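You operate a simulated robot arm through the tools that you are given. There is no shell and no other tool.

Carry out the task below with a simulated two-armed robot. There is one attempt and no reset: what you move stays moved.

TASK
Pick up the cedar hanger with purple band with one hand, pass it to the other hand and put it on the counter under the felt board.

The check looks at the end state, three seconds after you hand in, the way a careful person would. Anything else that was tipped, shoved, dropped, spilled or broken makes it a failure.

THE ROBOT
Two 7-joint arms with two-finger grippers on one trunk, on a base that moves. Base frame: it is fixed to the floor where the robot stands at the start and does not move with it; the origin is under the middle of the robot, x ahead of it, y to its left, z up; the surface under the hand at the start is at about z = 0.78. Lengths are in m, angles in rad, forces in N, time in s.
The left shoulder is at the start at [0.073, 0.216, 1.143], the right one opposite. With the tool pointing down near the work surface each hand reaches from about 0.3 to 0.82 m from the robot's upright axis, wherever it stands, measured 20 degrees to its own side. Places, roughly: counter under the felt board [2.1, -3.3, 0.8]. Payload 3.18 kg a hand.
The TCP of each hand is the grasp point between the finger pads, 0.03 m short of the fingertips. In the tool frame z runs along the fingers and y along their closing line. The gripper opens to 0.144 m; its body begins 0.103 m behind the TCP.
Orientation is that of the tool frame in the base frame, as [roll, pitch, yaw] about the fixed x, y, z axes, in that order (R = Rz(yaw) Ry(pitch) Rx(roll)). With the fingers straight down and closing along the base's y, the tool's x points along the base's -x, its y along +y and its z along -z.

THE INTERFACE
- The arms move only by the tool servo_tool. It takes "left_rows", "right_rows" or both (then of equal length, played together; a hand with none holds still); each is a list of rows, each a list of 7 numbers: the gripper command, from -1 (fully open) to 1 (shut), values between in proportion, then the shift along the tool's x, y, z in m, then the turn, a rotation vector about the tool's x, y, z in rad. In form: [[jaw, dx, dy, dz, rx, ry, rz], ...]. A call has 1 to 20 rows; each row shifts and turns the commanded pose from where the row before left it, along the tool's axes as they then stand. Each row takes 0.2 s and may step no farther than 0.05 m and 0.15 rad from the row before; otherwise, or with a gripper value out of range, the whole call is refused. A pose out of reach is approached as far as the arm can. The call stops where the force on the tool passes 40 N (or 10 N more than at its start, if that is more) or the arm is blocked; 0.2 s more then pass. The fingers move at their own pace (about 0.1867 m/s each) and stop on an object; they squeeze with about 24 N. The grip force told is the motor's: it shows also when the fingers shut on nothing. Time passes only in rows, and 0.2 s behind the last, so rows that do not move let the fingers close. It gives the time, the measured TCP pose, the force on the tool (base axes), the opening and the grip force at its end, in the units of the frame above (readings bear some noise), with the torque about the TCP (base axes, N m) and any sound that the robot's microphone picked up, and new pictures: "views" is both (left out), scene, wrist or none (wrist: the cameras of the hands that moved).
- Cameras (640 x 400 px; columns grow to the right, rows downward): "scene" is now at [0.1499, 0.0308, 1.3287]; the picture's right is [0.37, -0.93, 0.00], its down [-0.66, -0.26, -0.71] and it looks along [0.66, 0.26, -0.71] (base axes); focal length 247 px, centre (320, 200). "left" rides on the left gripper at [0.076, -0.016, -0.143] in its tool frame; the picture's right is [0.21, 0.98, 0.00], its down [-0.84, 0.18, -0.51] and it looks along [-0.50, 0.11, 0.86] (tool axes); focal length 218 px, centre (320, 200). "right" rides on the right gripper at [0.076, 0.016, -0.143] in its tool frame; the picture's right is [-0.21, 0.98, 0.00], its down [-0.84, -0.18, -0.51] and it looks along [-0.50, -0.11, 0.86] (tool axes); focal length 218 px, centre (320, 200). There is no depth. A picture from a camera that has moved, and an enlarged one, comes with that camera's place and axes in the base frame and with its lens. The place of the scene camera against the robot may be out by one fixed shift of up to 0.018 m in any direction.
- move_column(by): moves the trunk up (or, below 0, down) by that many m; the arms and the scene camera ride with it, the base frame stays. It gives what a move gives, with no picture.
- steer(legs): drives the robot by 1 to 6 legs, each [ahead, left, turn to the left] in m, m and rad, along the robot's own axes; the way and the turn of a leg run together, so that a leg with both is an arc; at most 1.5 m and 3.142 rad a leg. The arms and the cameras ride along, it lands a little off, and it stops where it bumps. It gives what a move gives, and a new picture of the scene camera.
- turn_head(pan, tilt): turns the head with the scene camera to pan (to the left, within 1.396 rad either way) and tilt (down, from -0.506 to 1.204), counted from straight ahead of the robot (the tilt from the chest, where the trunk bows). It gives what a move gives, and a new picture of the scene camera.
- inspect(camera, box): a new picture of the part [left, top, right, bottom] of that camera's present view, enlarged. No time passes.
- close_job(): hands the job in; it is judged then, once.

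Nothing tells you exact positions but the pictures and the camera data. Unless the task says otherwise, let go and move clear before handing in.

The tools are called by a JSON object that holds its "method" and its "body". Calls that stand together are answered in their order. servo_tool: Moves the arms, as the interface text tells. Its arguments: {"type":"object","properties":{"left_rows":{"type":"array"},"right_rows":{"type":"array"},"views":{"type":"string","enum":["both","scene","wrist","none"]}},"required":[]} The other tools are called the same way: move_column (by) moves the trunk up or down; steer (legs) drives the base; turn_head (pan, tilt) turns the head that bears the scene camera; inspect (camera, box) takes an enlarged picture of a part of a camera's view; close_job () hands the job in.

At the start:

```text
time: 0.0
left_eef_pos: [0.424, 0.2553, 1.0239]
left_ee_rot: [-3.14, 0.0, -3.14]
left_contact_force: [-0.9, 0.2, -0.3]
left_wrist_torque: [0.02, -0.01, 0.0]
left_width: 0.144
left_finger_force: 0.0
right_eef_pos: [0.4151, -0.061, 1.0096]
right_ee_rot: [-3.14, -0.001, 3.141]
right_contact_force: [0.6, 0.8, 0.8]
right_wrist_torque: [-0.02, 0.03, -0.03]
right_width: 0.1437
right_finger_force: 0.1
trunk travel left (down, up): [-0.225, 0.144]
robot x, y, heading: [-0.0033, -0.0011, -0.005]
head pan, tilt (commanded): [0.377, 0.782]
```

scene: 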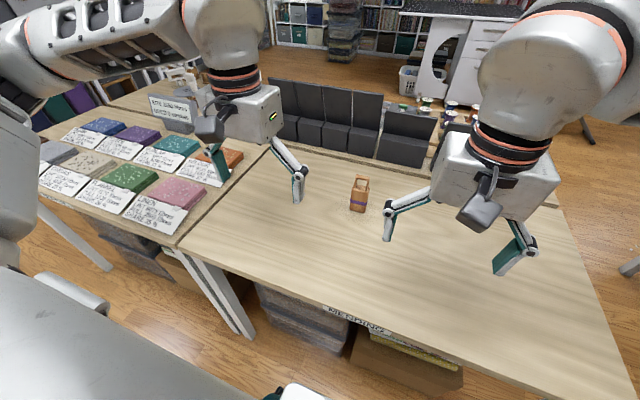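
right: 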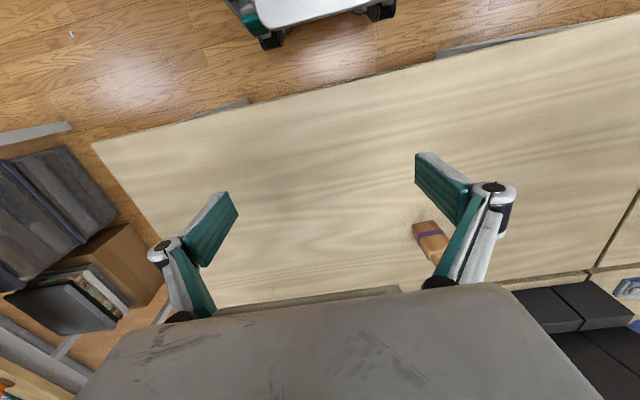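
left: 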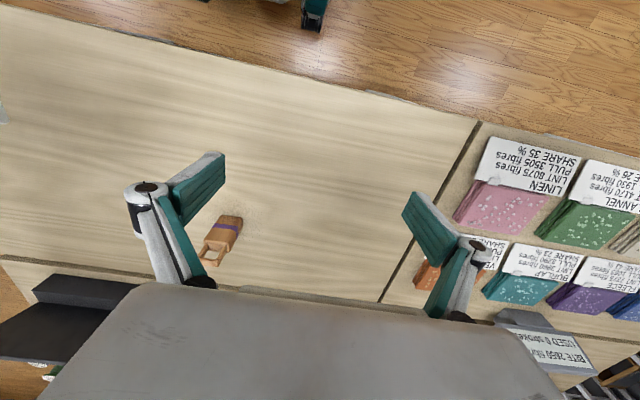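

I see a small cedar block with a purple band on the table between the two hands. I'll take enlarged views first to locate it.

{"method": "inspect", "body": {"camera": "scene", "box": [300, 140, 420, 240]}}

{"method": "inspect", "body": {"camera": "left", "box": [150, 180, 290, 290]}}

{"method": "inspect", "body": {"camera": "right", "box": [360, 190, 500, 290]}}

```text
4.00 times, centred on (360, 190) of scene
camera zoom: at [0.1499, 0.0308, 1.3287], right [0.37, -0.93, 0.0], down [-0.66, -0.26, -0.71], along [0.66, 0.26, -0.71], focal length 988 px, centre (160, 240)
```

zoom: 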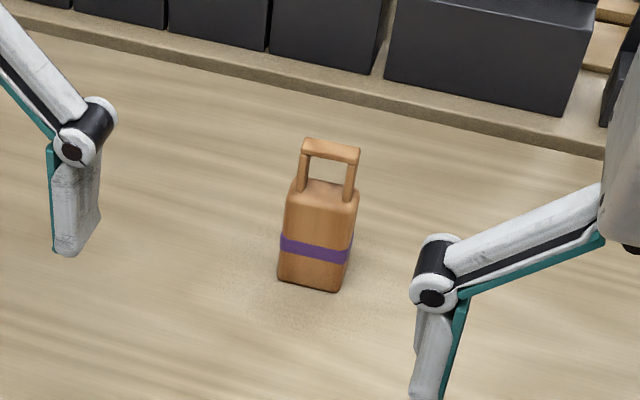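

```text
3.64 times, centred on (220, 235) of left
camera zoom: at [0.347, 0.2388, 1.1663], right [-0.21, 0.98, 0.0], down [0.84, 0.18, 0.51], along [0.5, 0.11, -0.86], focal length 794 px, centre (684, 73)
```

zoom: 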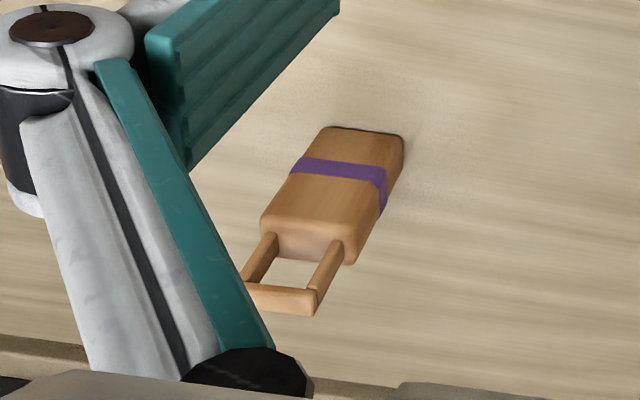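

```text
4.00 times, centred on (430, 240) of right
camera zoom: at [0.3368, -0.0444, 1.1502], right [0.21, 0.98, 0.0], down [0.84, -0.18, 0.51], along [0.5, -0.11, -0.86], focal length 873 px, centre (-120, 40)
```

zoom: 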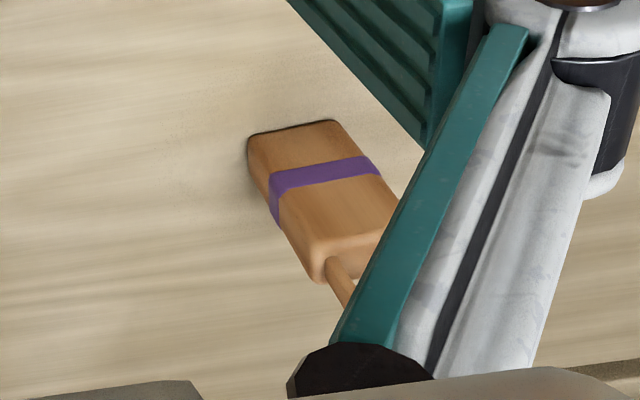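

The hanger stands upright at about x=0.66, y=0.11, its top near z=0.90. Before moving the arms I'll look around to find the target counter and a clear way there.

{"method": "turn_head", "body": {"pan": -0.9, "tilt": 0.25}}

```text
time: 1.4
left_eef_pos: [0.4247, 0.2547, 1.0237]
left_ee_rot: [-3.138, -0.001, -3.14]
left_contact_force: [0.4, -0.4, 1.1]
left_wrist_torque: [-0.01, -0.01, 0.0]
left_width: 0.1439
left_finger_force: 0.1
right_eef_pos: [0.4139, -0.0604, 1.0082]
right_ee_rot: [-3.141, 0.0, 3.14]
right_contact_force: [-0.9, 0.2, 0.1]
right_wrist_torque: [-0.01, 0.01, 0.02]
right_width: 0.1439
right_finger_force: 0.0
trunk travel left (down, up): [-0.225, 0.144]
robot x, y, heading: [0.001, -0.0053, -0.001]
head pan, tilt (commanded): [-0.901, 0.25]
camera scene: at [0.1323, -0.0723, 1.3764], right [-0.78, -0.62, 0.0], down [-0.15, 0.19, -0.97], along [0.6, -0.76, -0.25], focal length 247 px, centre (320, 200)
```

scene: 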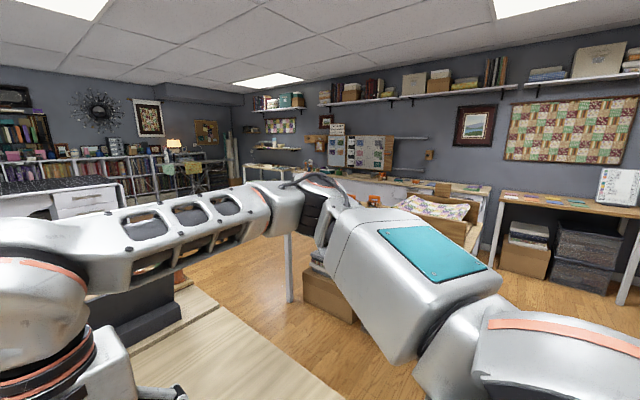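

{"method": "inspect", "body": {"camera": "scene", "box": [240, 90, 500, 250]}}

{"method": "inspect", "body": {"camera": "scene", "box": [310, 110, 440, 210]}}

{"method": "turn_head", "body": {"pan": -1.39, "tilt": 0.45}}

```text
2.46 times, centred on (370, 170) of scene
camera zoom: at [0.1323, -0.0723, 1.3764], right [-0.78, -0.62, 0.0], down [-0.15, 0.19, -0.97], along [0.6, -0.76, -0.25], focal length 608 px, centre (197, 274)
```

zoom: 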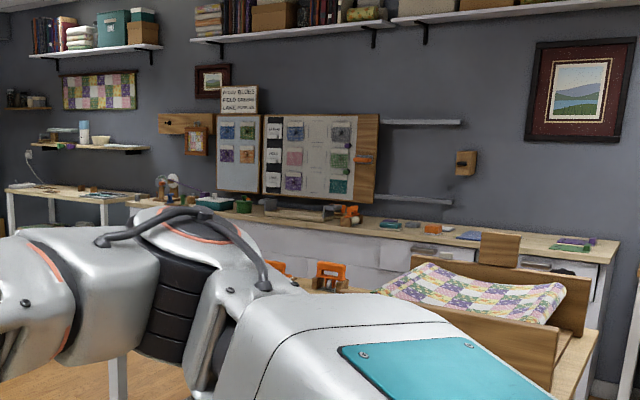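

```text
4.00 times, centred on (375, 160) of scene
camera zoom: at [0.1323, -0.0723, 1.3764], right [-0.78, -0.62, 0.0], down [-0.15, 0.19, -0.97], along [0.6, -0.76, -0.25], focal length 988 px, centre (100, 360)
```

zoom: 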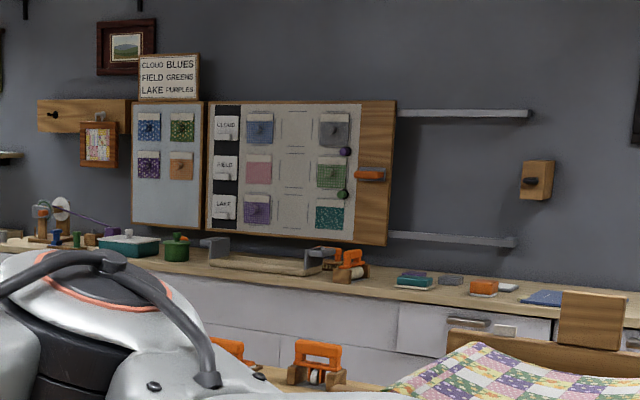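

```text
time: 2.4
left_eef_pos: [0.4238, 0.2546, 1.0234]
left_ee_rot: [-3.139, 0.0, -3.139]
left_contact_force: [0.4, 0.1, 0.5]
left_wrist_torque: [-0.02, 0.0, -0.03]
left_width: 0.1441
left_finger_force: 0.1
right_eef_pos: [0.4139, -0.0597, 1.0085]
right_ee_rot: [-3.141, 0.0, -3.141]
right_contact_force: [-0.1, 0.4, 0.1]
right_wrist_torque: [-0.04, 0.02, -0.01]
right_width: 0.1439
right_finger_force: 0.1
trunk travel left (down, up): [-0.225, 0.144]
robot x, y, heading: [-0.0005, 0.0026, 0.005]
head pan, tilt (commanded): [-1.389, 0.45]
camera scene: at [0.0909, -0.0896, 1.3578], right [-0.98, -0.18, 0.0], down [-0.08, 0.43, -0.9], along [0.16, -0.89, -0.43], focal length 247 px, centre (320, 200)
```

scene: 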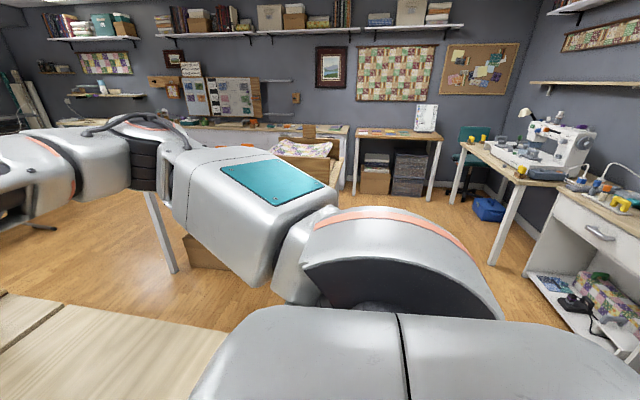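

The felt board (grey sliding panels) and the counter under it are against the far wall on the right. For the handover I want both hands closing along x with their cameras on the outer sides, so I'll turn the head back and test those wrist turns in the free air.

{"method": "turn_head", "body": {"pan": 0.2, "tilt": 0.75}}

{"method": "servo_tool", "body": {"left_rows": [[-1, 0, 0, 0, 0, 0, 0.15], [-1, 0, 0, 0, 0, 0, 0.15], [-1, 0, 0, 0, 0, 0, 0.15], [-1, 0, 0, 0, 0, 0, 0.15], [-1, 0, 0, 0, 0, 0, 0.15], [-1, 0, 0, 0, 0, 0, 0.15], [-1, 0, 0, 0, 0, 0, 0.15], [-1, 0, 0, 0, 0, 0, 0.15], [-1, 0, 0, 0, 0, 0, 0.15], [-1, 0, 0, 0, 0, 0, 0.15], [-1, 0, 0, 0, 0, 0, 0.0708], [-1, 0, 0, 0, 0, 0, 0]], "right_rows": [[-1, 0, 0, 0, 0, 0, -0.15], [-1, 0, 0, 0, 0, 0, -0.15], [-1, 0, 0, 0, 0, 0, -0.15], [-1, 0, 0, 0, 0, 0, -0.15], [-1, 0, 0, 0, 0, 0, -0.15], [-1, 0, 0, 0, 0, 0, -0.15], [-1, 0, 0, 0, 0, 0, -0.15], [-1, 0, 0, 0, 0, 0, -0.15], [-1, 0, 0, 0, 0, 0, -0.15], [-1, 0, 0, 0, 0, 0, -0.15], [-1, 0, 0, 0, 0, 0, -0.0708], [-1, 0, 0, 0, 0, 0, 0]]}}

```text
time: 4.0
left_eef_pos: [0.4249, 0.2545, 1.0226]
left_ee_rot: [-3.141, -0.001, -3.139]
left_contact_force: [-0.6, -0.4, 0.9]
left_wrist_torque: [-0.03, -0.02, 0.03]
left_width: 0.1439
left_finger_force: 0.0
right_eef_pos: [0.4138, -0.0603, 1.0098]
right_ee_rot: [-3.141, -0.002, -3.141]
right_contact_force: [0.1, -0.7, 0.3]
right_wrist_torque: [0.01, -0.01, -0.01]
right_width: 0.144
right_finger_force: 0.2
trunk travel left (down, up): [-0.225, 0.144]
robot x, y, heading: [-0.0011, -0.004, 0.002]
head pan, tilt (commanded): [0.201, 0.75]
camera scene: at [0.1554, 0.0173, 1.3314], right [0.2, -0.98, 0.0], down [-0.67, -0.14, -0.73], along [0.72, 0.15, -0.68], focal length 247 px, centre (320, 200)
```

scene: 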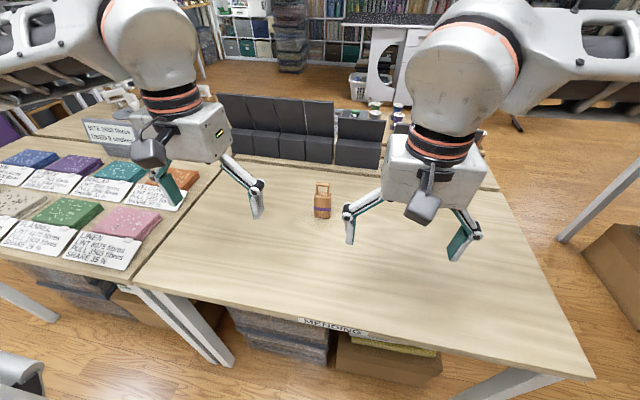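

```text
time: 6.6
left_eef_pos: [0.3567, 0.2142, 0.8774]
left_ee_rot: [3.063, -0.02, 1.821]
left_contact_force: [0.5, -0.4, -0.2]
left_wrist_torque: [-0.03, 0.02, -0.01]
left_width: 0.1441
left_finger_force: 0.1
left hand out of reach, approached as far as the arm can: row 4, 5, 6, 7, 8, 9, 10, 11
right_eef_pos: [0.3994, -0.0378, 0.9968]
right_ee_rot: [-3.141, 0.025, -2.125]
right_contact_force: [1.0, 0.4, -0.3]
right_wrist_torque: [0.02, 0.0, -0.03]
right_width: 0.1439
right_finger_force: 0.0
right hand out of reach, approached as far as the arm can: row 7, 8, 9, 10, 11
trunk travel left (down, up): [-0.225, 0.144]
robot x, y, heading: [-0.0003, 0.0017, 0.001]
head pan, tilt (commanded): [0.201, 0.75]
camera scene: at [0.1558, 0.0165, 1.3313], right [0.2, -0.98, 0.0], down [-0.67, -0.14, -0.73], along [0.72, 0.15, -0.68], focal length 247 px, centre (320, 200)
camera right: at [0.3423, -0.0985, 1.1367], right [-0.72, 0.69, 0.01], down [0.59, 0.61, 0.53], along [0.36, 0.39, -0.85], focal length 218 px, centre (320, 200)
camera left: at [0.3109, 0.2787, 1.0211], right [0.89, 0.44, 0.08], down [0.35, -0.79, 0.5], along [0.29, -0.42, -0.86], focal length 218 px, centre (320, 200)
```

scene: 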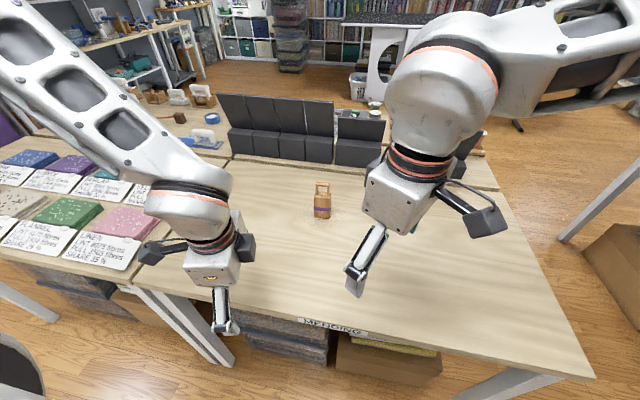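
right: 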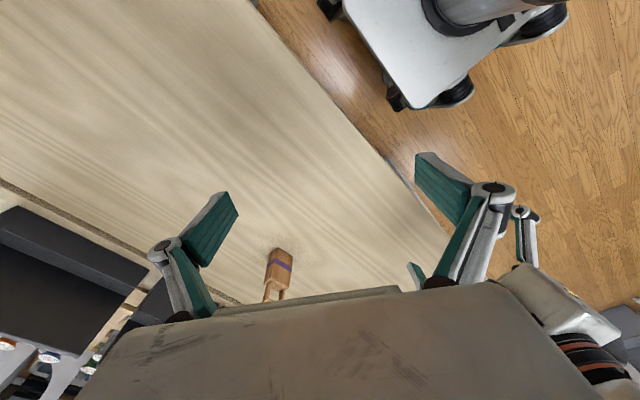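
left: 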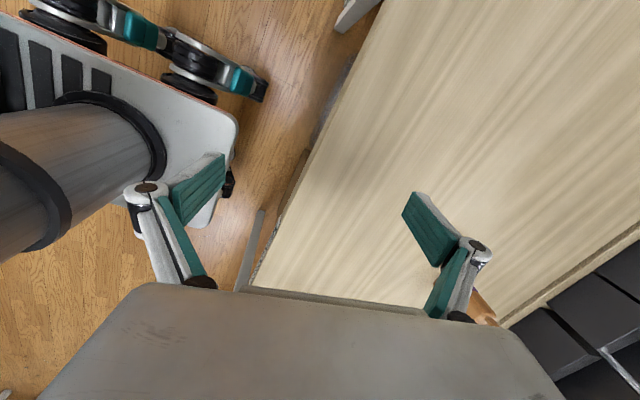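

The wrists run into joint limits in that direction. I'll reverse the turns and see where the hands come back to.

{"method": "servo_tool", "body": {"left_rows": [[-1, 0, 0, 0, 0, 0, -0.0708], [-1, 0, 0, 0, 0, 0, -0.15], [-1, 0, 0, 0, 0, 0, -0.15], [-1, 0, 0, 0, 0, 0, -0.15], [-1, 0, 0, 0, 0, 0, -0.15], [-1, 0, 0, 0, 0, 0, -0.15], [-1, 0, 0, 0, 0, 0, -0.15], [-1, 0, 0, 0, 0, 0, -0.15], [-1, 0, 0, 0, 0, 0, -0.15], [-1, 0, 0, 0, 0, 0, -0.15], [-1, 0, 0, 0, 0, 0, -0.15], [-1, 0, 0, 0, 0, 0, 0]], "right_rows": [[-1, 0, 0, 0, 0, 0, 0.0708], [-1, 0, 0, 0, 0, 0, 0.15], [-1, 0, 0, 0, 0, 0, 0.15], [-1, 0, 0, 0, 0, 0, 0.15], [-1, 0, 0, 0, 0, 0, 0.15], [-1, 0, 0, 0, 0, 0, 0.15], [-1, 0, 0, 0, 0, 0, 0.15], [-1, 0, 0, 0, 0, 0, 0.15], [-1, 0, 0, 0, 0, 0, 0.15], [-1, 0, 0, 0, 0, 0, 0.15], [-1, 0, 0, 0, 0, 0, 0.15], [-1, 0, 0, 0, 0, 0, 0]], "views": "scene"}}

```text
time: 9.2
left_eef_pos: [0.3564, 0.2155, 0.8776]
left_ee_rot: [3.122, 0.07, -2.898]
left_contact_force: [0.1, -0.2, 0.4]
left_wrist_torque: [0.01, 0.0, 0.0]
left_width: 0.144
left_finger_force: 0.0
right_eef_pos: [0.3994, -0.0366, 0.9985]
right_ee_rot: [3.115, 0.0, 2.588]
right_contact_force: [-0.6, 0.5, 0.1]
right_wrist_torque: [0.01, -0.01, -0.02]
right_width: 0.1441
right_finger_force: 0.0
trunk travel left (down, up): [-0.225, 0.144]
robot x, y, heading: [0.0002, -0.0012, 0.003]
head pan, tilt (commanded): [0.201, 0.75]
camera scene: at [0.1553, 0.0172, 1.3314], right [0.2, -0.98, 0.0], down [-0.67, -0.14, -0.73], along [0.72, 0.15, -0.68], focal length 247 px, centre (320, 200)
```

scene: 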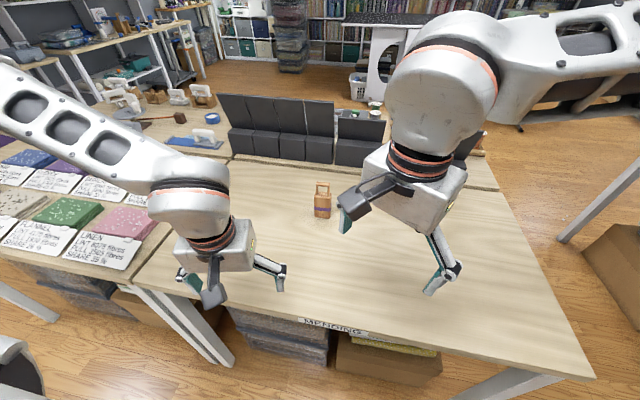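

The commanded pose resets when the limit is hit, so both hands ended up turned a bit the other way. I'll spread the hands apart and test the other turning direction.

{"method": "servo_tool", "body": {"left_rows": [[-1, -0.03, 0.018, -0.03, 0, 0, 0], [-1, -0.03, 0.018, -0.03, 0, 0, 0], [-1, -0.03, 0.018, -0.03, 0, 0, 0], [-1, -0.03, 0.018, -0.03, 0, 0, 0], [-1, 0, 0, 0, 0, 0, -0.15], [-1, 0, 0, 0, 0, 0, -0.15], [-1, 0, 0, 0, 0, 0, -0.15], [-1, 0, 0, 0, 0, 0, -0.15], [-1, 0, 0, 0, 0, 0, -0.15], [-1, 0, 0, 0, 0, 0, -0.15], [-1, 0, 0, 0, 0, 0, -0.15], [-1, 0, 0, 0, 0, 0, -0.15], [-1, 0, 0, 0, 0, 0, -0.127], [-1, 0, 0, 0, 0, 0, 0]], "right_rows": [[-1, -0.016, -0.0255, -0.005, 0, 0, 0], [-1, -0.016, -0.0255, -0.005, 0, 0, 0], [-1, -0.016, -0.0255, -0.005, 0, 0, 0], [-1, -0.016, -0.0255, -0.005, 0, 0, 0], [-1, 0, 0, 0, 0, 0, 0.15], [-1, 0, 0, 0, 0, 0, 0.15], [-1, 0, 0, 0, 0, 0, 0.15], [-1, 0, 0, 0, 0, 0, 0.15], [-1, 0, 0, 0, 0, 0, 0.15], [-1, 0, 0, 0, 0, 0, 0.15], [-1, 0, 0, 0, 0, 0, 0.117], [-1, 0, 0, 0, 0, 0, 0], [-1, 0, 0, 0, 0, 0, 0], [-1, 0, 0, 0, 0, 0, 0]], "views": "scene"}}

```text
time: 12.2
left_eef_pos: [0.4471, 0.3089, 1.0082]
left_ee_rot: [-3.078, 0.037, -1.571]
left_contact_force: [0.0, -0.6, -0.1]
left_wrist_torque: [0.04, -0.05, 0.04]
left_width: 0.1438
left_finger_force: 0.1
right_eef_pos: [0.4002, -0.1588, 1.0147]
right_ee_rot: [3.128, -0.021, 1.573]
right_contact_force: [0.0, -0.4, 0.8]
right_wrist_torque: [0.01, 0.02, -0.03]
right_width: 0.1441
right_finger_force: 0.1
trunk travel left (down, up): [-0.225, 0.144]
robot x, y, heading: [0.0052, 0.001, 0.001]
head pan, tilt (commanded): [0.201, 0.75]
camera scene: at [0.1554, 0.0173, 1.3314], right [0.2, -0.98, 0.0], down [-0.67, -0.14, -0.73], along [0.72, 0.15, -0.68], focal length 247 px, centre (320, 200)
```

scene: 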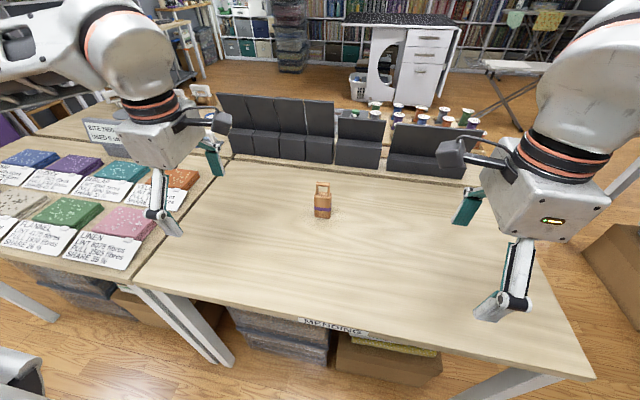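

Turning this way works: both hands now close along x. Next I'll test tilting, the left pointing to the right by 60° and the right pointing to the left by about 40°.

{"method": "servo_tool", "body": {"left_rows": [[-1, 0, 0, 0, -0.064, 0, 0], [-1, 0, 0, 0, 0, 0.15, 0], [-1, 0, 0, 0, 0, 0.15, 0], [-1, 0, 0, 0, 0, 0.15, 0], [-1, 0, 0, 0, 0, 0.15, 0], [-1, 0, 0, 0, 0, 0.15, 0], [-1, 0, 0, 0, 0, 0.15, 0], [-1, 0, 0, 0, 0, 0.15, 0], [-1, 0, 0, 0, 0, 0.034, 0], [-1, 0, 0, 0, 0, 0, 0]], "right_rows": [[-1, 0, 0, 0, 0.0136, 0, 0], [-1, 0, 0, 0, 0, 0.15, 0], [-1, 0, 0, 0, 0, 0.15, 0], [-1, 0, 0, 0, 0, 0.15, 0], [-1, 0, 0, 0, 0, 0.15, 0], [-1, 0, 0, 0, 0, 0.077, 0], [-1, 0, 0, 0, 0, 0, 0], [-1, 0, 0, 0, 0, 0, 0], [-1, 0, 0, 0, 0, 0, 0], [-1, 0, 0, 0, 0, 0, 0]], "views": "both"}}

```text
time: 14.4
left_eef_pos: [0.4479, 0.3097, 1.0084]
left_ee_rot: [-3.139, -1.047, -1.574]
left_contact_force: [0.1, -0.6, -0.4]
left_wrist_torque: [0.01, 0.0, -0.03]
left_width: 0.1439
left_finger_force: 0.0
right_eef_pos: [0.401, -0.1579, 1.0146]
right_ee_rot: [-3.141, -0.7, 1.572]
right_contact_force: [0.8, 0.0, -1.0]
right_wrist_torque: [0.01, -0.02, -0.03]
right_width: 0.1438
right_finger_force: 0.0
trunk travel left (down, up): [-0.225, 0.144]
robot x, y, heading: [0.0001, -0.0017, 0.002]
head pan, tilt (commanded): [0.201, 0.75]
camera scene: at [0.1554, 0.0174, 1.3314], right [0.2, -0.98, 0.0], down [-0.67, -0.14, -0.73], along [0.72, 0.15, -0.68], focal length 247 px, centre (320, 200)
camera right: at [0.415, -0.1921, 1.1728], right [0.98, -0.16, -0.13], down [-0.18, -0.97, -0.15], along [-0.11, 0.17, -0.98], focal length 218 px, centre (320, 200)
camera left: at [0.4633, 0.3946, 1.1467], right [-0.98, -0.1, 0.18], down [-0.18, 0.86, -0.48], along [-0.11, -0.5, -0.86], focal length 218 px, centre (320, 200)
```

scene: 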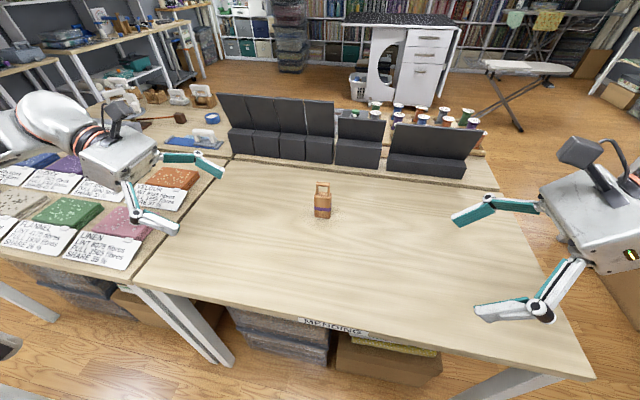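
right: 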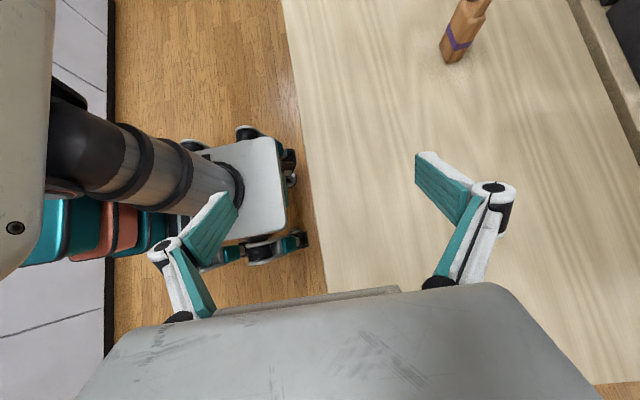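
left: 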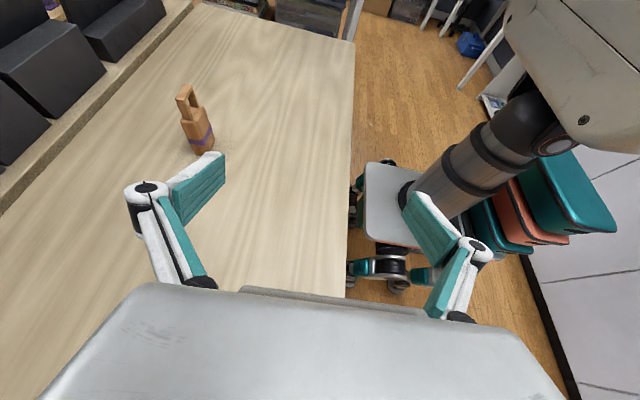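

Both tilted poses are reachable. I'll refine the hanger's position and yaw from the new views.

{"method": "inspect", "body": {"camera": "left", "box": [150, 70, 246, 166]}}

{"method": "inspect", "body": {"camera": "scene", "box": [282, 160, 362, 240]}}

{"method": "inspect", "body": {"camera": "right", "box": [420, 0, 520, 80]}}

```text
4.17 times, centred on (198, 118) of left
camera zoom: at [0.4633, 0.3946, 1.1467], right [-0.98, -0.1, 0.18], down [-0.18, 0.86, -0.48], along [-0.11, -0.5, -0.86], focal length 909 px, centre (828, 542)
```

zoom: 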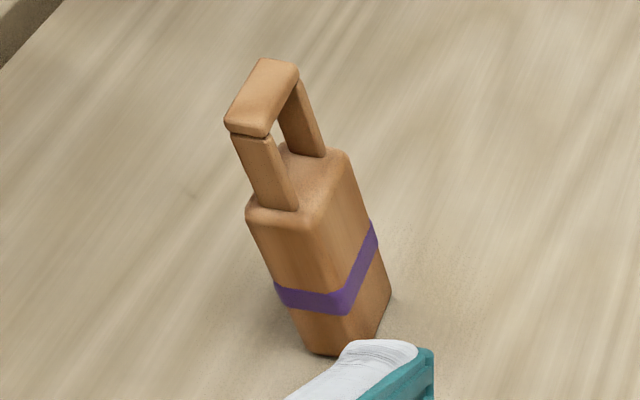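

```text
5.00 times, centred on (322, 200) of scene
camera zoom: at [0.1554, 0.0174, 1.3314], right [0.2, -0.98, 0.0], down [-0.67, -0.14, -0.73], along [0.72, 0.15, -0.68], focal length 1235 px, centre (310, 200)
```

zoom: 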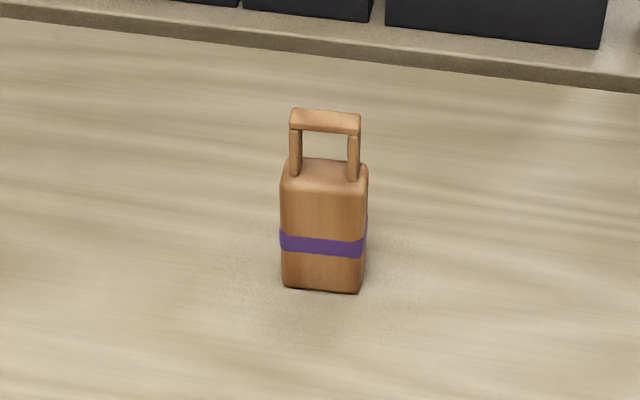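

```text
5.00 times, centred on (470, 40) of right
camera zoom: at [0.415, -0.1921, 1.1728], right [0.98, -0.16, -0.13], down [-0.18, -0.97, -0.15], along [-0.11, 0.17, -0.98], focal length 1091 px, centre (-430, 1000)
```

zoom: 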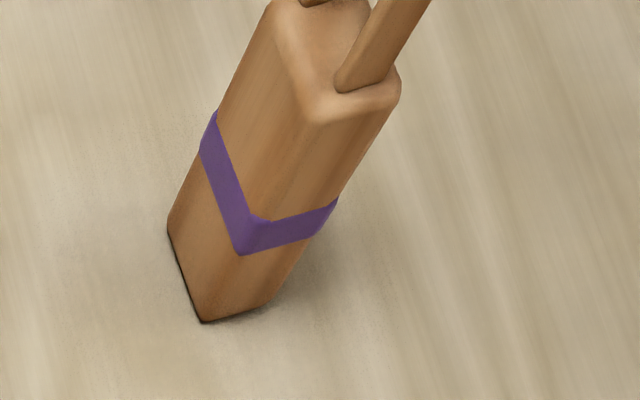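

The hanger's centre is about (0.660, 0.107), footprint roughly 0.028 (x) by 0.041 (y), block top near z=0.86, handle top near 0.90, with a small yaw of about +0.07. I'll check the finger and gripper sizes in the picture before approaching.

{"method": "inspect", "body": {"camera": "scene", "box": [70, 90, 240, 250]}}

{"method": "inspect", "body": {"camera": "scene", "box": [440, 120, 640, 340]}}

```text
2.50 times, centred on (155, 170) of scene
camera zoom: at [0.1554, 0.0174, 1.3314], right [0.2, -0.98, 0.0], down [-0.67, -0.14, -0.73], along [0.72, 0.15, -0.68], focal length 618 px, centre (732, 275)
```

zoom: 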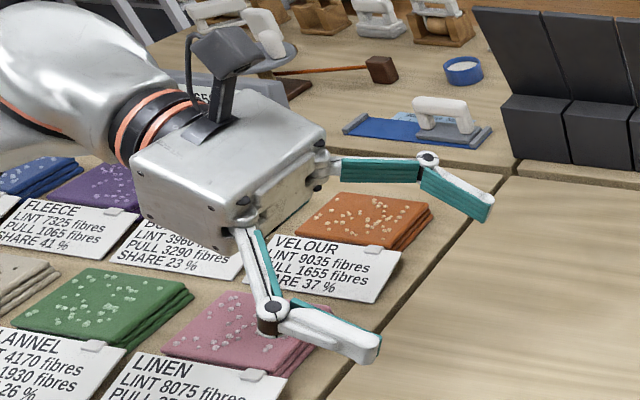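

```text
1.82 times, centred on (540, 230) of scene
camera zoom: at [0.1554, 0.0174, 1.3314], right [0.2, -0.98, 0.0], down [-0.67, -0.14, -0.73], along [0.72, 0.15, -0.68], focal length 449 px, centre (-80, 146)
```

zoom: 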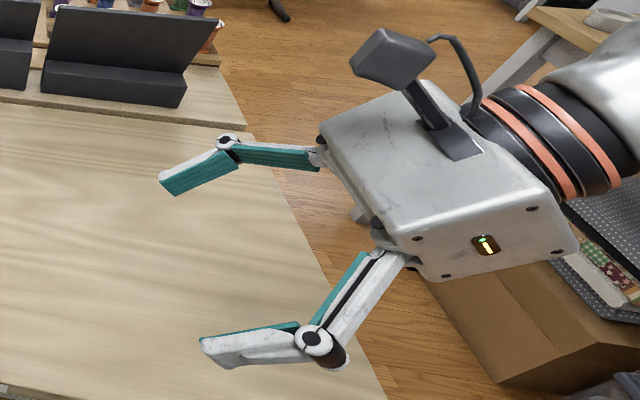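

Sizes look as expected. I'll bring the left hand, tilted 60°, to a pre-grasp point to the left of and above the hanger, about 0.13 m short of it.

{"method": "servo_tool", "body": {"left_rows": [[-1, 0, 0, 0, 0.0606, 0, -0.035], [-1, -0.00804, -0.02466, 0.01734, 0, 0, 0], [-1, -0.00804, -0.02466, 0.01734, 0, 0, 0], [-1, -0.00804, -0.02466, 0.01734, 0, 0, 0], [-1, -0.00804, -0.02466, 0.01734, 0, 0, 0], [-1, -0.00804, -0.02466, 0.01734, 0, 0, 0], [-1, -0.00804, -0.02466, 0.01734, 0, 0, 0], [-1, -0.00804, -0.02466, 0.01734, 0, 0, 0], [-1, -0.00804, -0.02466, 0.01734, 0, 0, 0], [-1, 0, 0, 0, 0, 0, 0], [-1, 0, 0, 0, 0, 0, 0]], "views": "both"}}

```text
time: 16.8
left_eef_pos: [0.6507, 0.2351, 0.8824]
left_ee_rot: [-3.139, -1.045, -1.503]
left_contact_force: [0.0, 0.7, -0.8]
left_wrist_torque: [-0.01, 0.0, 0.02]
left_width: 0.1441
left_finger_force: 0.1
right_eef_pos: [0.3997, -0.1589, 1.0148]
right_ee_rot: [3.141, -0.698, 1.574]
right_contact_force: [0.5, -0.3, 0.4]
right_wrist_torque: [-0.01, -0.03, 0.01]
right_width: 0.144
right_finger_force: 0.1
trunk travel left (down, up): [-0.225, 0.144]
robot x, y, heading: [-0.0028, -0.0025, -0.003]
head pan, tilt (commanded): [0.201, 0.75]
camera scene: at [0.1556, 0.0172, 1.3314], right [0.2, -0.98, 0.0], down [-0.67, -0.14, -0.73], along [0.72, 0.15, -0.68], focal length 247 px, centre (320, 200)
camera left: at [0.6601, 0.3221, 1.0209], right [-0.97, -0.17, 0.18], down [-0.24, 0.85, -0.48], along [-0.07, -0.5, -0.86], focal length 218 px, centre (320, 200)
```

scene: 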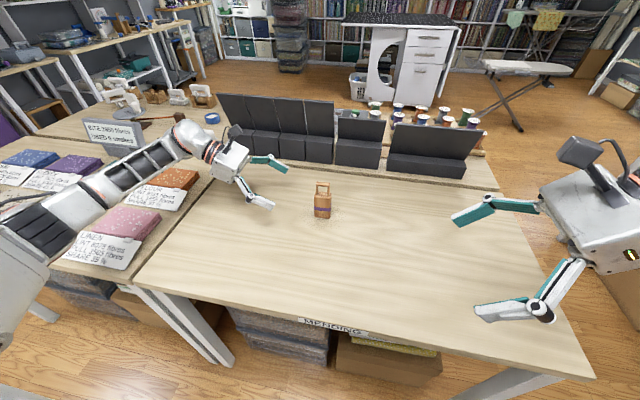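
left: 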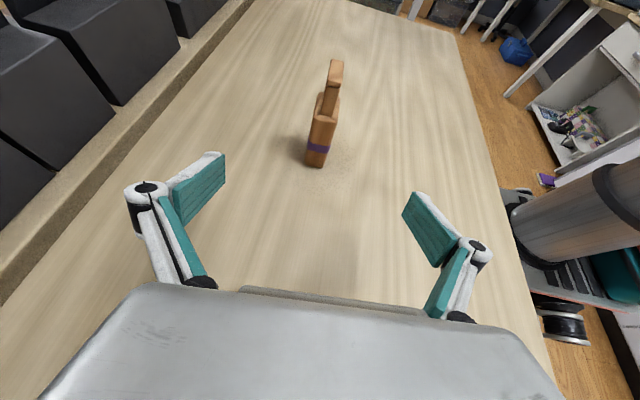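

The hanger sits centred between the open fingers. I'll check alignment closely in the wrist view.

{"method": "inspect", "body": {"camera": "left", "box": [270, 50, 370, 180]}}

{"method": "inspect", "body": {"camera": "scene", "box": [200, 130, 350, 230]}}

```text
3.08 times, centred on (320, 115) of left
camera zoom: at [0.6601, 0.3221, 1.0209], right [-0.97, -0.17, 0.18], down [-0.24, 0.85, -0.48], along [-0.07, -0.5, -0.86], focal length 672 px, centre (320, 462)
```

zoom: 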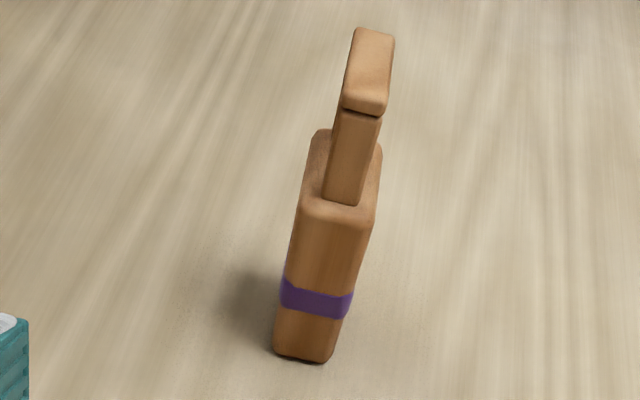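

```text
4.00 times, centred on (275, 180) of scene
camera zoom: at [0.1556, 0.0172, 1.3314], right [0.2, -0.98, 0.0], down [-0.67, -0.14, -0.73], along [0.72, 0.15, -0.68], focal length 988 px, centre (500, 280)
```

zoom: 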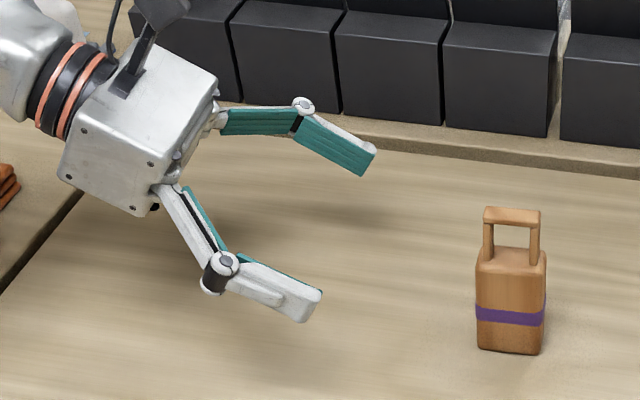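

Alignment is good. I'll advance most of the way along the fingers and check again.

{"method": "servo_tool", "body": {"left_rows": [[-1, 0, 0, 0.025, 0, 0, 0], [-1, 0, 0, 0.025, 0, 0, 0], [-1, 0, 0, 0.025, 0, 0, 0], [-1, 0, 0, 0.02, 0, 0, 0], [-1, 0, 0, 0, 0, 0, 0]], "views": "both"}}

```text
time: 18.0
left_eef_pos: [0.6575, 0.154, 0.8341]
left_ee_rot: [-3.14, -1.048, -1.503]
left_contact_force: [0.2, -0.6, -0.7]
left_wrist_torque: [-0.03, 0.01, 0.0]
left_width: 0.1443
left_finger_force: 0.0
right_eef_pos: [0.4006, -0.1588, 1.015]
right_ee_rot: [3.141, -0.699, 1.572]
right_contact_force: [0.5, 0.4, 0.3]
right_wrist_torque: [0.01, 0.02, 0.02]
right_width: 0.144
right_finger_force: 0.1
trunk travel left (down, up): [-0.225, 0.144]
robot x, y, heading: [0.0029, 0.0001, -0.001]
head pan, tilt (commanded): [0.201, 0.75]
camera scene: at [0.1553, 0.0174, 1.3314], right [0.2, -0.98, 0.0], down [-0.67, -0.14, -0.73], along [0.72, 0.15, -0.68], focal length 247 px, centre (320, 200)
camera left: at [0.6663, 0.2391, 0.973], right [-0.97, -0.17, 0.18], down [-0.24, 0.85, -0.48], along [-0.07, -0.5, -0.86], focal length 218 px, centre (320, 200)
```

scene: 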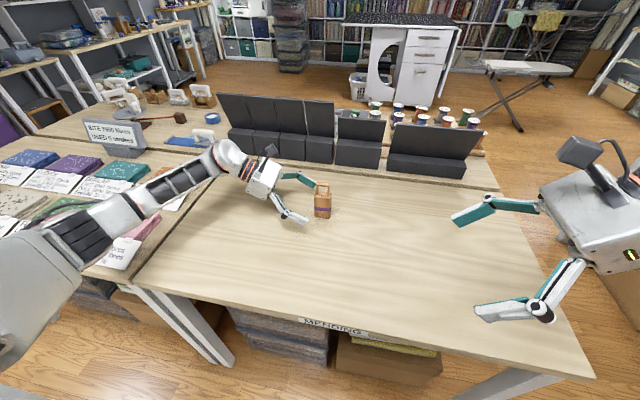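
left: 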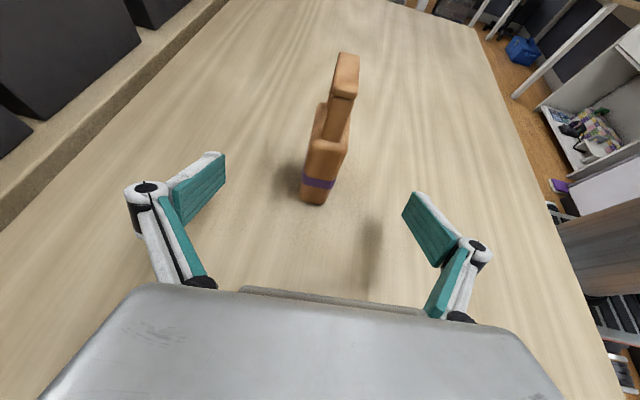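

{"method": "servo_tool", "body": {"left_rows": [[-1, 0, 0, 0.016, 0, 0, 0], [-1, 0, 0, 0.016, 0, 0, 0], [-1, 0, 0, 0, 0, 0, 0]], "views": "both"}}

{"method": "inspect", "body": {"camera": "scene", "box": [240, 150, 350, 230]}}

```text
time: 18.8
left_eef_pos: [0.657, 0.1251, 0.819]
left_ee_rot: [-3.141, -1.046, -1.502]
left_contact_force: [0.5, -0.1, 0.3]
left_wrist_torque: [0.01, 0.01, 0.0]
left_width: 0.1439
left_finger_force: 0.1
right_eef_pos: [0.3989, -0.1576, 1.0148]
right_ee_rot: [-3.141, -0.698, 1.572]
right_contact_force: [-0.6, -0.6, 0.1]
right_wrist_torque: [-0.03, 0.0, -0.01]
right_width: 0.1442
right_finger_force: 0.0
trunk travel left (down, up): [-0.225, 0.144]
robot x, y, heading: [-0.0024, 0.0016, -0.002]
head pan, tilt (commanded): [0.201, 0.75]
camera scene: at [0.1553, 0.0174, 1.3314], right [0.2, -0.98, 0.0], down [-0.67, -0.14, -0.73], along [0.72, 0.15, -0.68], focal length 247 px, centre (320, 200)
camera left: at [0.6681, 0.211, 0.957], right [-0.97, -0.17, 0.18], down [-0.24, 0.85, -0.48], along [-0.07, -0.5, -0.86], focal length 218 px, centre (320, 200)
```

scene: 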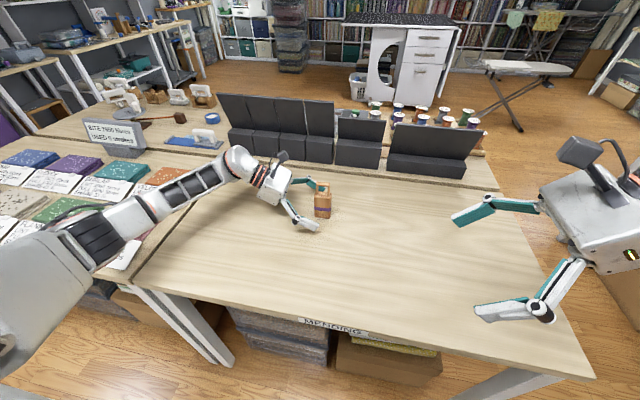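
left: 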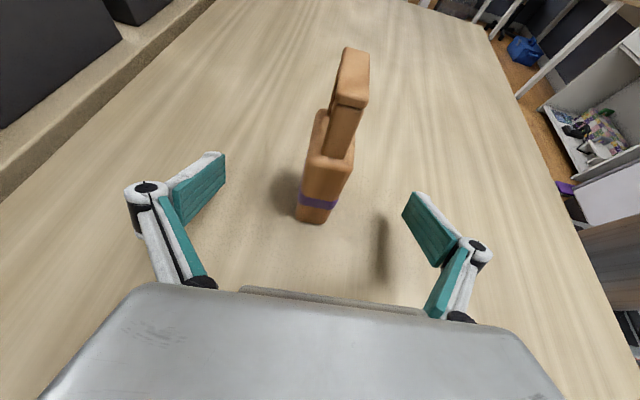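

```text
5.00 times, centred on (295, 190) of scene
camera zoom: at [0.1553, 0.0174, 1.3314], right [0.2, -0.98, 0.0], down [-0.67, -0.14, -0.73], along [0.72, 0.15, -0.68], focal length 1235 px, centre (445, 250)
```

zoom: 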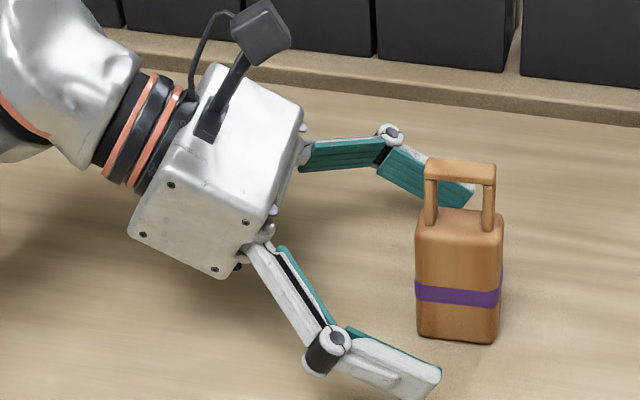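

The fingers straddle the lower block well. I'll close in stages.

{"method": "servo_tool", "body": {"left_rows": [[-0.3, 0, 0, 0, 0, 0, 0], [0.2, 0, 0, 0, 0, 0, 0], [0.4, 0, 0, 0, 0, 0, 0], [0.5, 0, 0, 0, 0, 0, 0], [0.6, 0, 0, 0, 0, 0, 0], [0.8, 0, 0, 0, 0, 0, 0], [1, 0, 0, 0, 0, 0, 0], [1, 0, 0, 0, 0, 0, 0], [1, 0, 0, 0, 0, 0, 0]], "views": "both"}}

{"method": "inspect", "body": {"camera": "scene", "box": [240, 150, 350, 230]}}

```text
time: 20.8
left_eef_pos: [0.6577, 0.1245, 0.819]
left_ee_rot: [-3.139, -1.046, -1.505]
left_contact_force: [0.1, -0.1, 0.5]
left_wrist_torque: [0.07, -0.01, -0.01]
left_width: 0.0272
left_finger_force: 24.0
right_eef_pos: [0.3997, -0.1584, 1.0142]
right_ee_rot: [3.141, -0.697, 1.573]
right_contact_force: [0.3, -0.9, 0.6]
right_wrist_torque: [0.02, -0.01, -0.02]
right_width: 0.1441
right_finger_force: 0.0
trunk travel left (down, up): [-0.225, 0.144]
robot x, y, heading: [0.005, -0.0011, 0.005]
head pan, tilt (commanded): [0.201, 0.75]
camera scene: at [0.1554, 0.0173, 1.3314], right [0.2, -0.98, 0.0], down [-0.67, -0.14, -0.73], along [0.72, 0.15, -0.68], focal length 247 px, centre (320, 200)
camera left: at [0.6681, 0.2111, 0.9571], right [-0.97, -0.17, 0.18], down [-0.24, 0.85, -0.48], along [-0.07, -0.5, -0.86], focal length 218 px, centre (320, 200)
```

scene: 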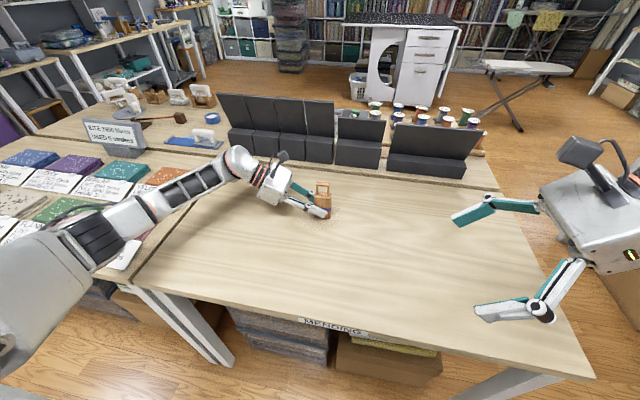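
left: 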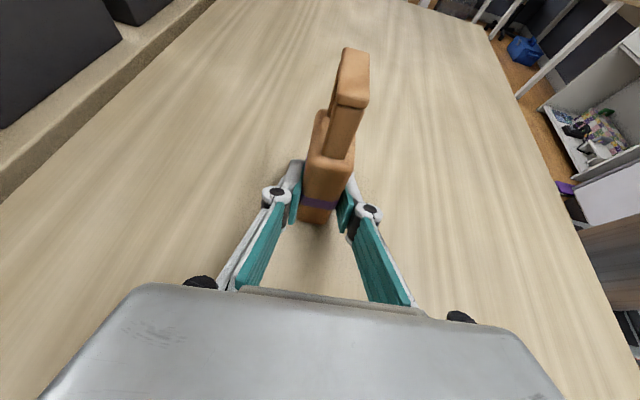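

```text
5.00 times, centred on (295, 190) of scene
camera zoom: at [0.1554, 0.0173, 1.3314], right [0.2, -0.98, 0.0], down [-0.67, -0.14, -0.73], along [0.72, 0.15, -0.68], focal length 1235 px, centre (445, 250)
```

zoom: 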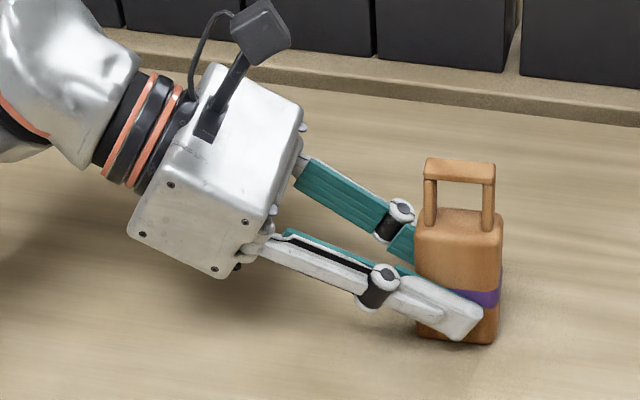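

The left hand holds the block (opening 0.027, 24 N) and nothing moved. I'll lift straight up gently.

{"method": "servo_tool", "body": {"left_rows": [[1, 0.0173, 0, -0.01, 0, 0, 0], [1, 0.026, 0, -0.015, 0, 0, 0], [1, 0.0346, 0, -0.02, 0, 0, 0], [1, 0.0346, 0, -0.02, 0, 0, 0], [1, 0.0346, 0, -0.02, 0, 0, 0], [1, 0, 0, 0, 0, 0, 0]], "views": "both"}}

```text
time: 22.2
left_eef_pos: [0.6567, 0.1257, 0.9888]
left_ee_rot: [3.138, -1.047, -1.502]
left_contact_force: [-0.5, -0.8, -0.6]
left_wrist_torque: [-0.01, 0.01, -0.06]
left_width: 0.0272
left_finger_force: 24.2
right_eef_pos: [0.3997, -0.1594, 1.0135]
right_ee_rot: [-3.14, -0.698, 1.574]
right_contact_force: [0.9, 0.4, 0.3]
right_wrist_torque: [-0.02, 0.03, -0.03]
right_width: 0.144
right_finger_force: 0.0
trunk travel left (down, up): [-0.225, 0.144]
robot x, y, heading: [0.001, 0.006, -0.001]
head pan, tilt (commanded): [0.201, 0.75]
camera scene: at [0.1558, 0.0175, 1.3312], right [0.2, -0.98, 0.0], down [-0.67, -0.14, -0.73], along [0.72, 0.15, -0.68], focal length 247 px, centre (320, 200)
camera left: at [0.6663, 0.2123, 1.1272], right [-0.97, -0.17, 0.18], down [-0.24, 0.85, -0.48], along [-0.07, -0.5, -0.86], focal length 218 px, centre (320, 200)
```

scene: 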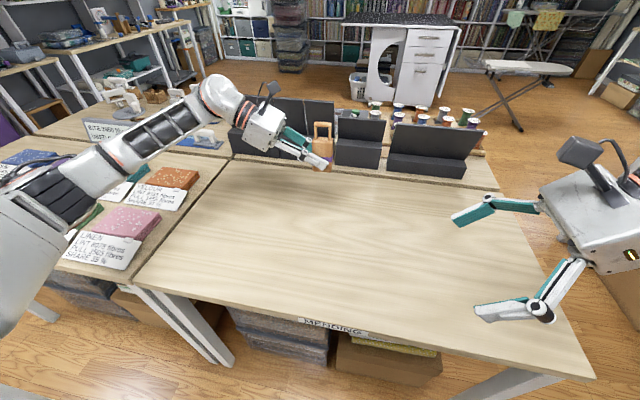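
left: 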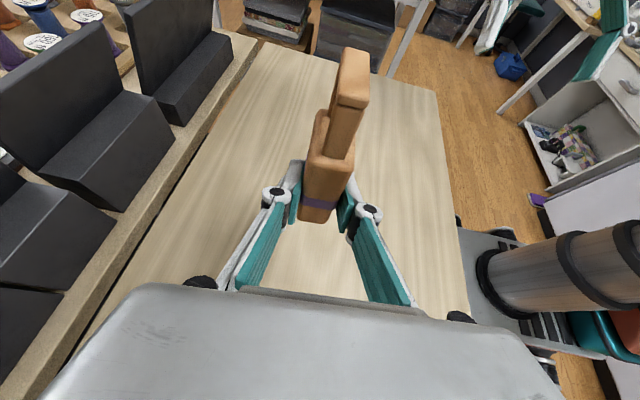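

Lift is clean. I'll bring the hanger to a handover spot around (0.50, 0.07, 1.02) and square up its yaw.

{"method": "servo_tool", "body": {"left_rows": [[1, 0, 0, 0, -0.0589, 0, 0.034], [1, 0.0097, 0.0314, 0.0048, 0, 0, 0], [1, 0.0097, 0.0314, 0.0048, 0, 0, 0], [1, 0.0097, 0.0314, 0.0048, 0, 0, 0], [1, 0.0097, 0.0314, 0.0048, 0, 0, 0], [1, 0.0097, 0.0314, 0.0048, 0, 0, 0], [1, 0, 0, 0, 0, 0, 0]], "right_rows": [[-1, 0, 0, 0, 0, 0, 0], [-1, 0, 0, 0, 0, 0, 0], [-1, 0, 0, 0, 0, 0, 0], [-1, 0, 0, 0, 0, 0, 0], [-1, 0, 0, 0, 0, 0, 0], [-1, 0, 0, 0, 0, 0, 0], [-1, 0, 0, 0, 0, 0, 0]], "views": "both"}}

{"method": "inspect", "body": {"camera": "scene", "box": [200, 110, 440, 260]}}

{"method": "inspect", "body": {"camera": "right", "box": [380, 0, 640, 160]}}

```text
time: 23.8
left_eef_pos: [0.5027, 0.0785, 1.0193]
left_ee_rot: [3.141, -1.047, -1.569]
left_contact_force: [0.2, -0.4, 0.0]
left_wrist_torque: [-0.05, 0.0, -0.01]
left_width: 0.0273
left_finger_force: 23.8
right_eef_pos: [0.4009, -0.1583, 1.0155]
right_ee_rot: [3.141, -0.697, 1.573]
right_contact_force: [1.1, -0.2, -0.4]
right_wrist_torque: [-0.01, 0.0, -0.02]
right_width: 0.1441
right_finger_force: 0.1
trunk travel left (down, up): [-0.225, 0.144]
robot x, y, heading: [0.0012, -0.0033, -0.002]
head pan, tilt (commanded): [0.201, 0.75]
camera scene: at [0.1558, 0.0174, 1.3313], right [0.2, -0.98, 0.0], down [-0.67, -0.14, -0.73], along [0.72, 0.15, -0.68], focal length 247 px, centre (320, 200)
camera right: at [0.4153, -0.1921, 1.1726], right [0.98, -0.16, -0.13], down [-0.18, -0.97, -0.15], along [-0.11, 0.17, -0.98], focal length 218 px, centre (320, 200)
camera left: at [0.5175, 0.1647, 1.1574], right [-0.98, -0.11, 0.18], down [-0.18, 0.86, -0.48], along [-0.11, -0.5, -0.86], focal length 218 px, centre (320, 200)
```

scene: 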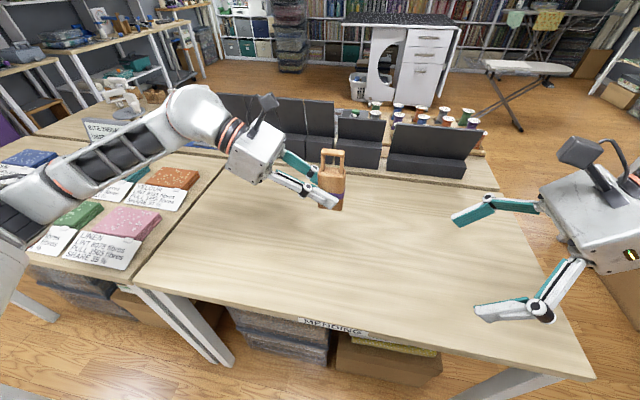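
right: 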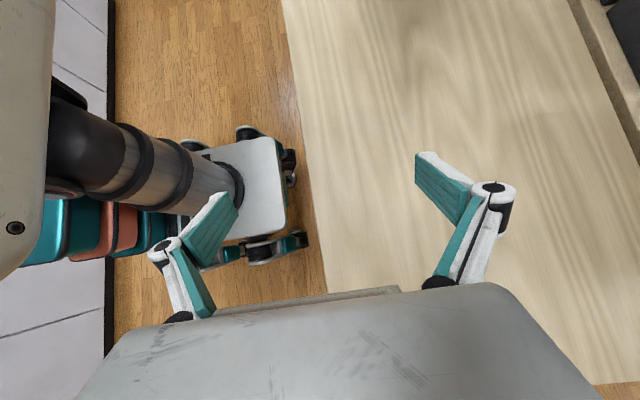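
left: 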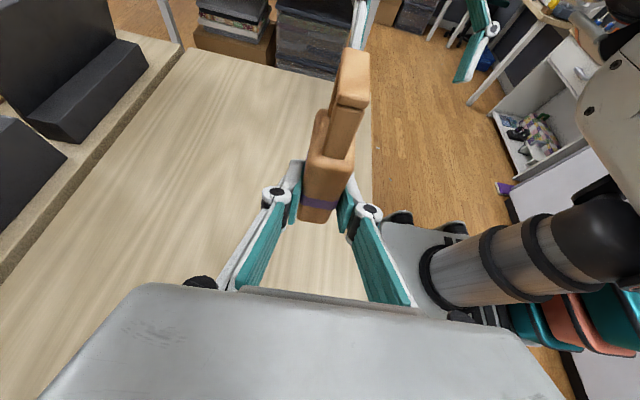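

```text
2.67 times, centred on (320, 185) of scene
camera zoom: at [0.1558, 0.0174, 1.3313], right [0.2, -0.98, 0.0], down [-0.67, -0.14, -0.73], along [0.72, 0.15, -0.68], focal length 659 px, centre (320, 240)
```

zoom: 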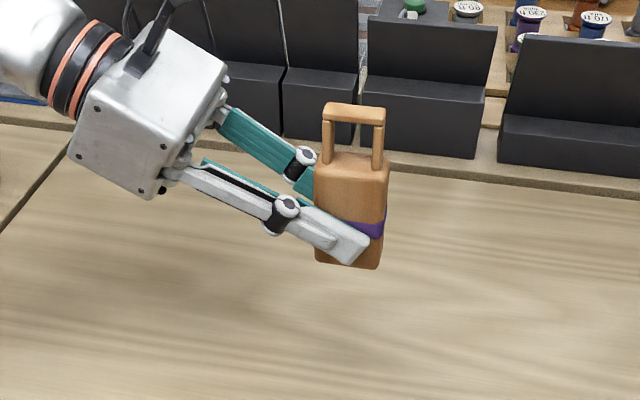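

```text
2.46 times, centred on (510, 80) of right
camera zoom: at [0.4153, -0.1921, 1.1726], right [0.98, -0.16, -0.13], down [-0.18, -0.97, -0.15], along [-0.11, 0.17, -0.98], focal length 537 px, centre (-148, 495)
```

zoom: 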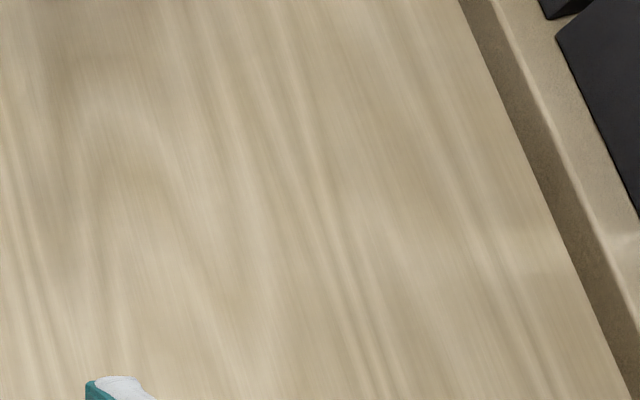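

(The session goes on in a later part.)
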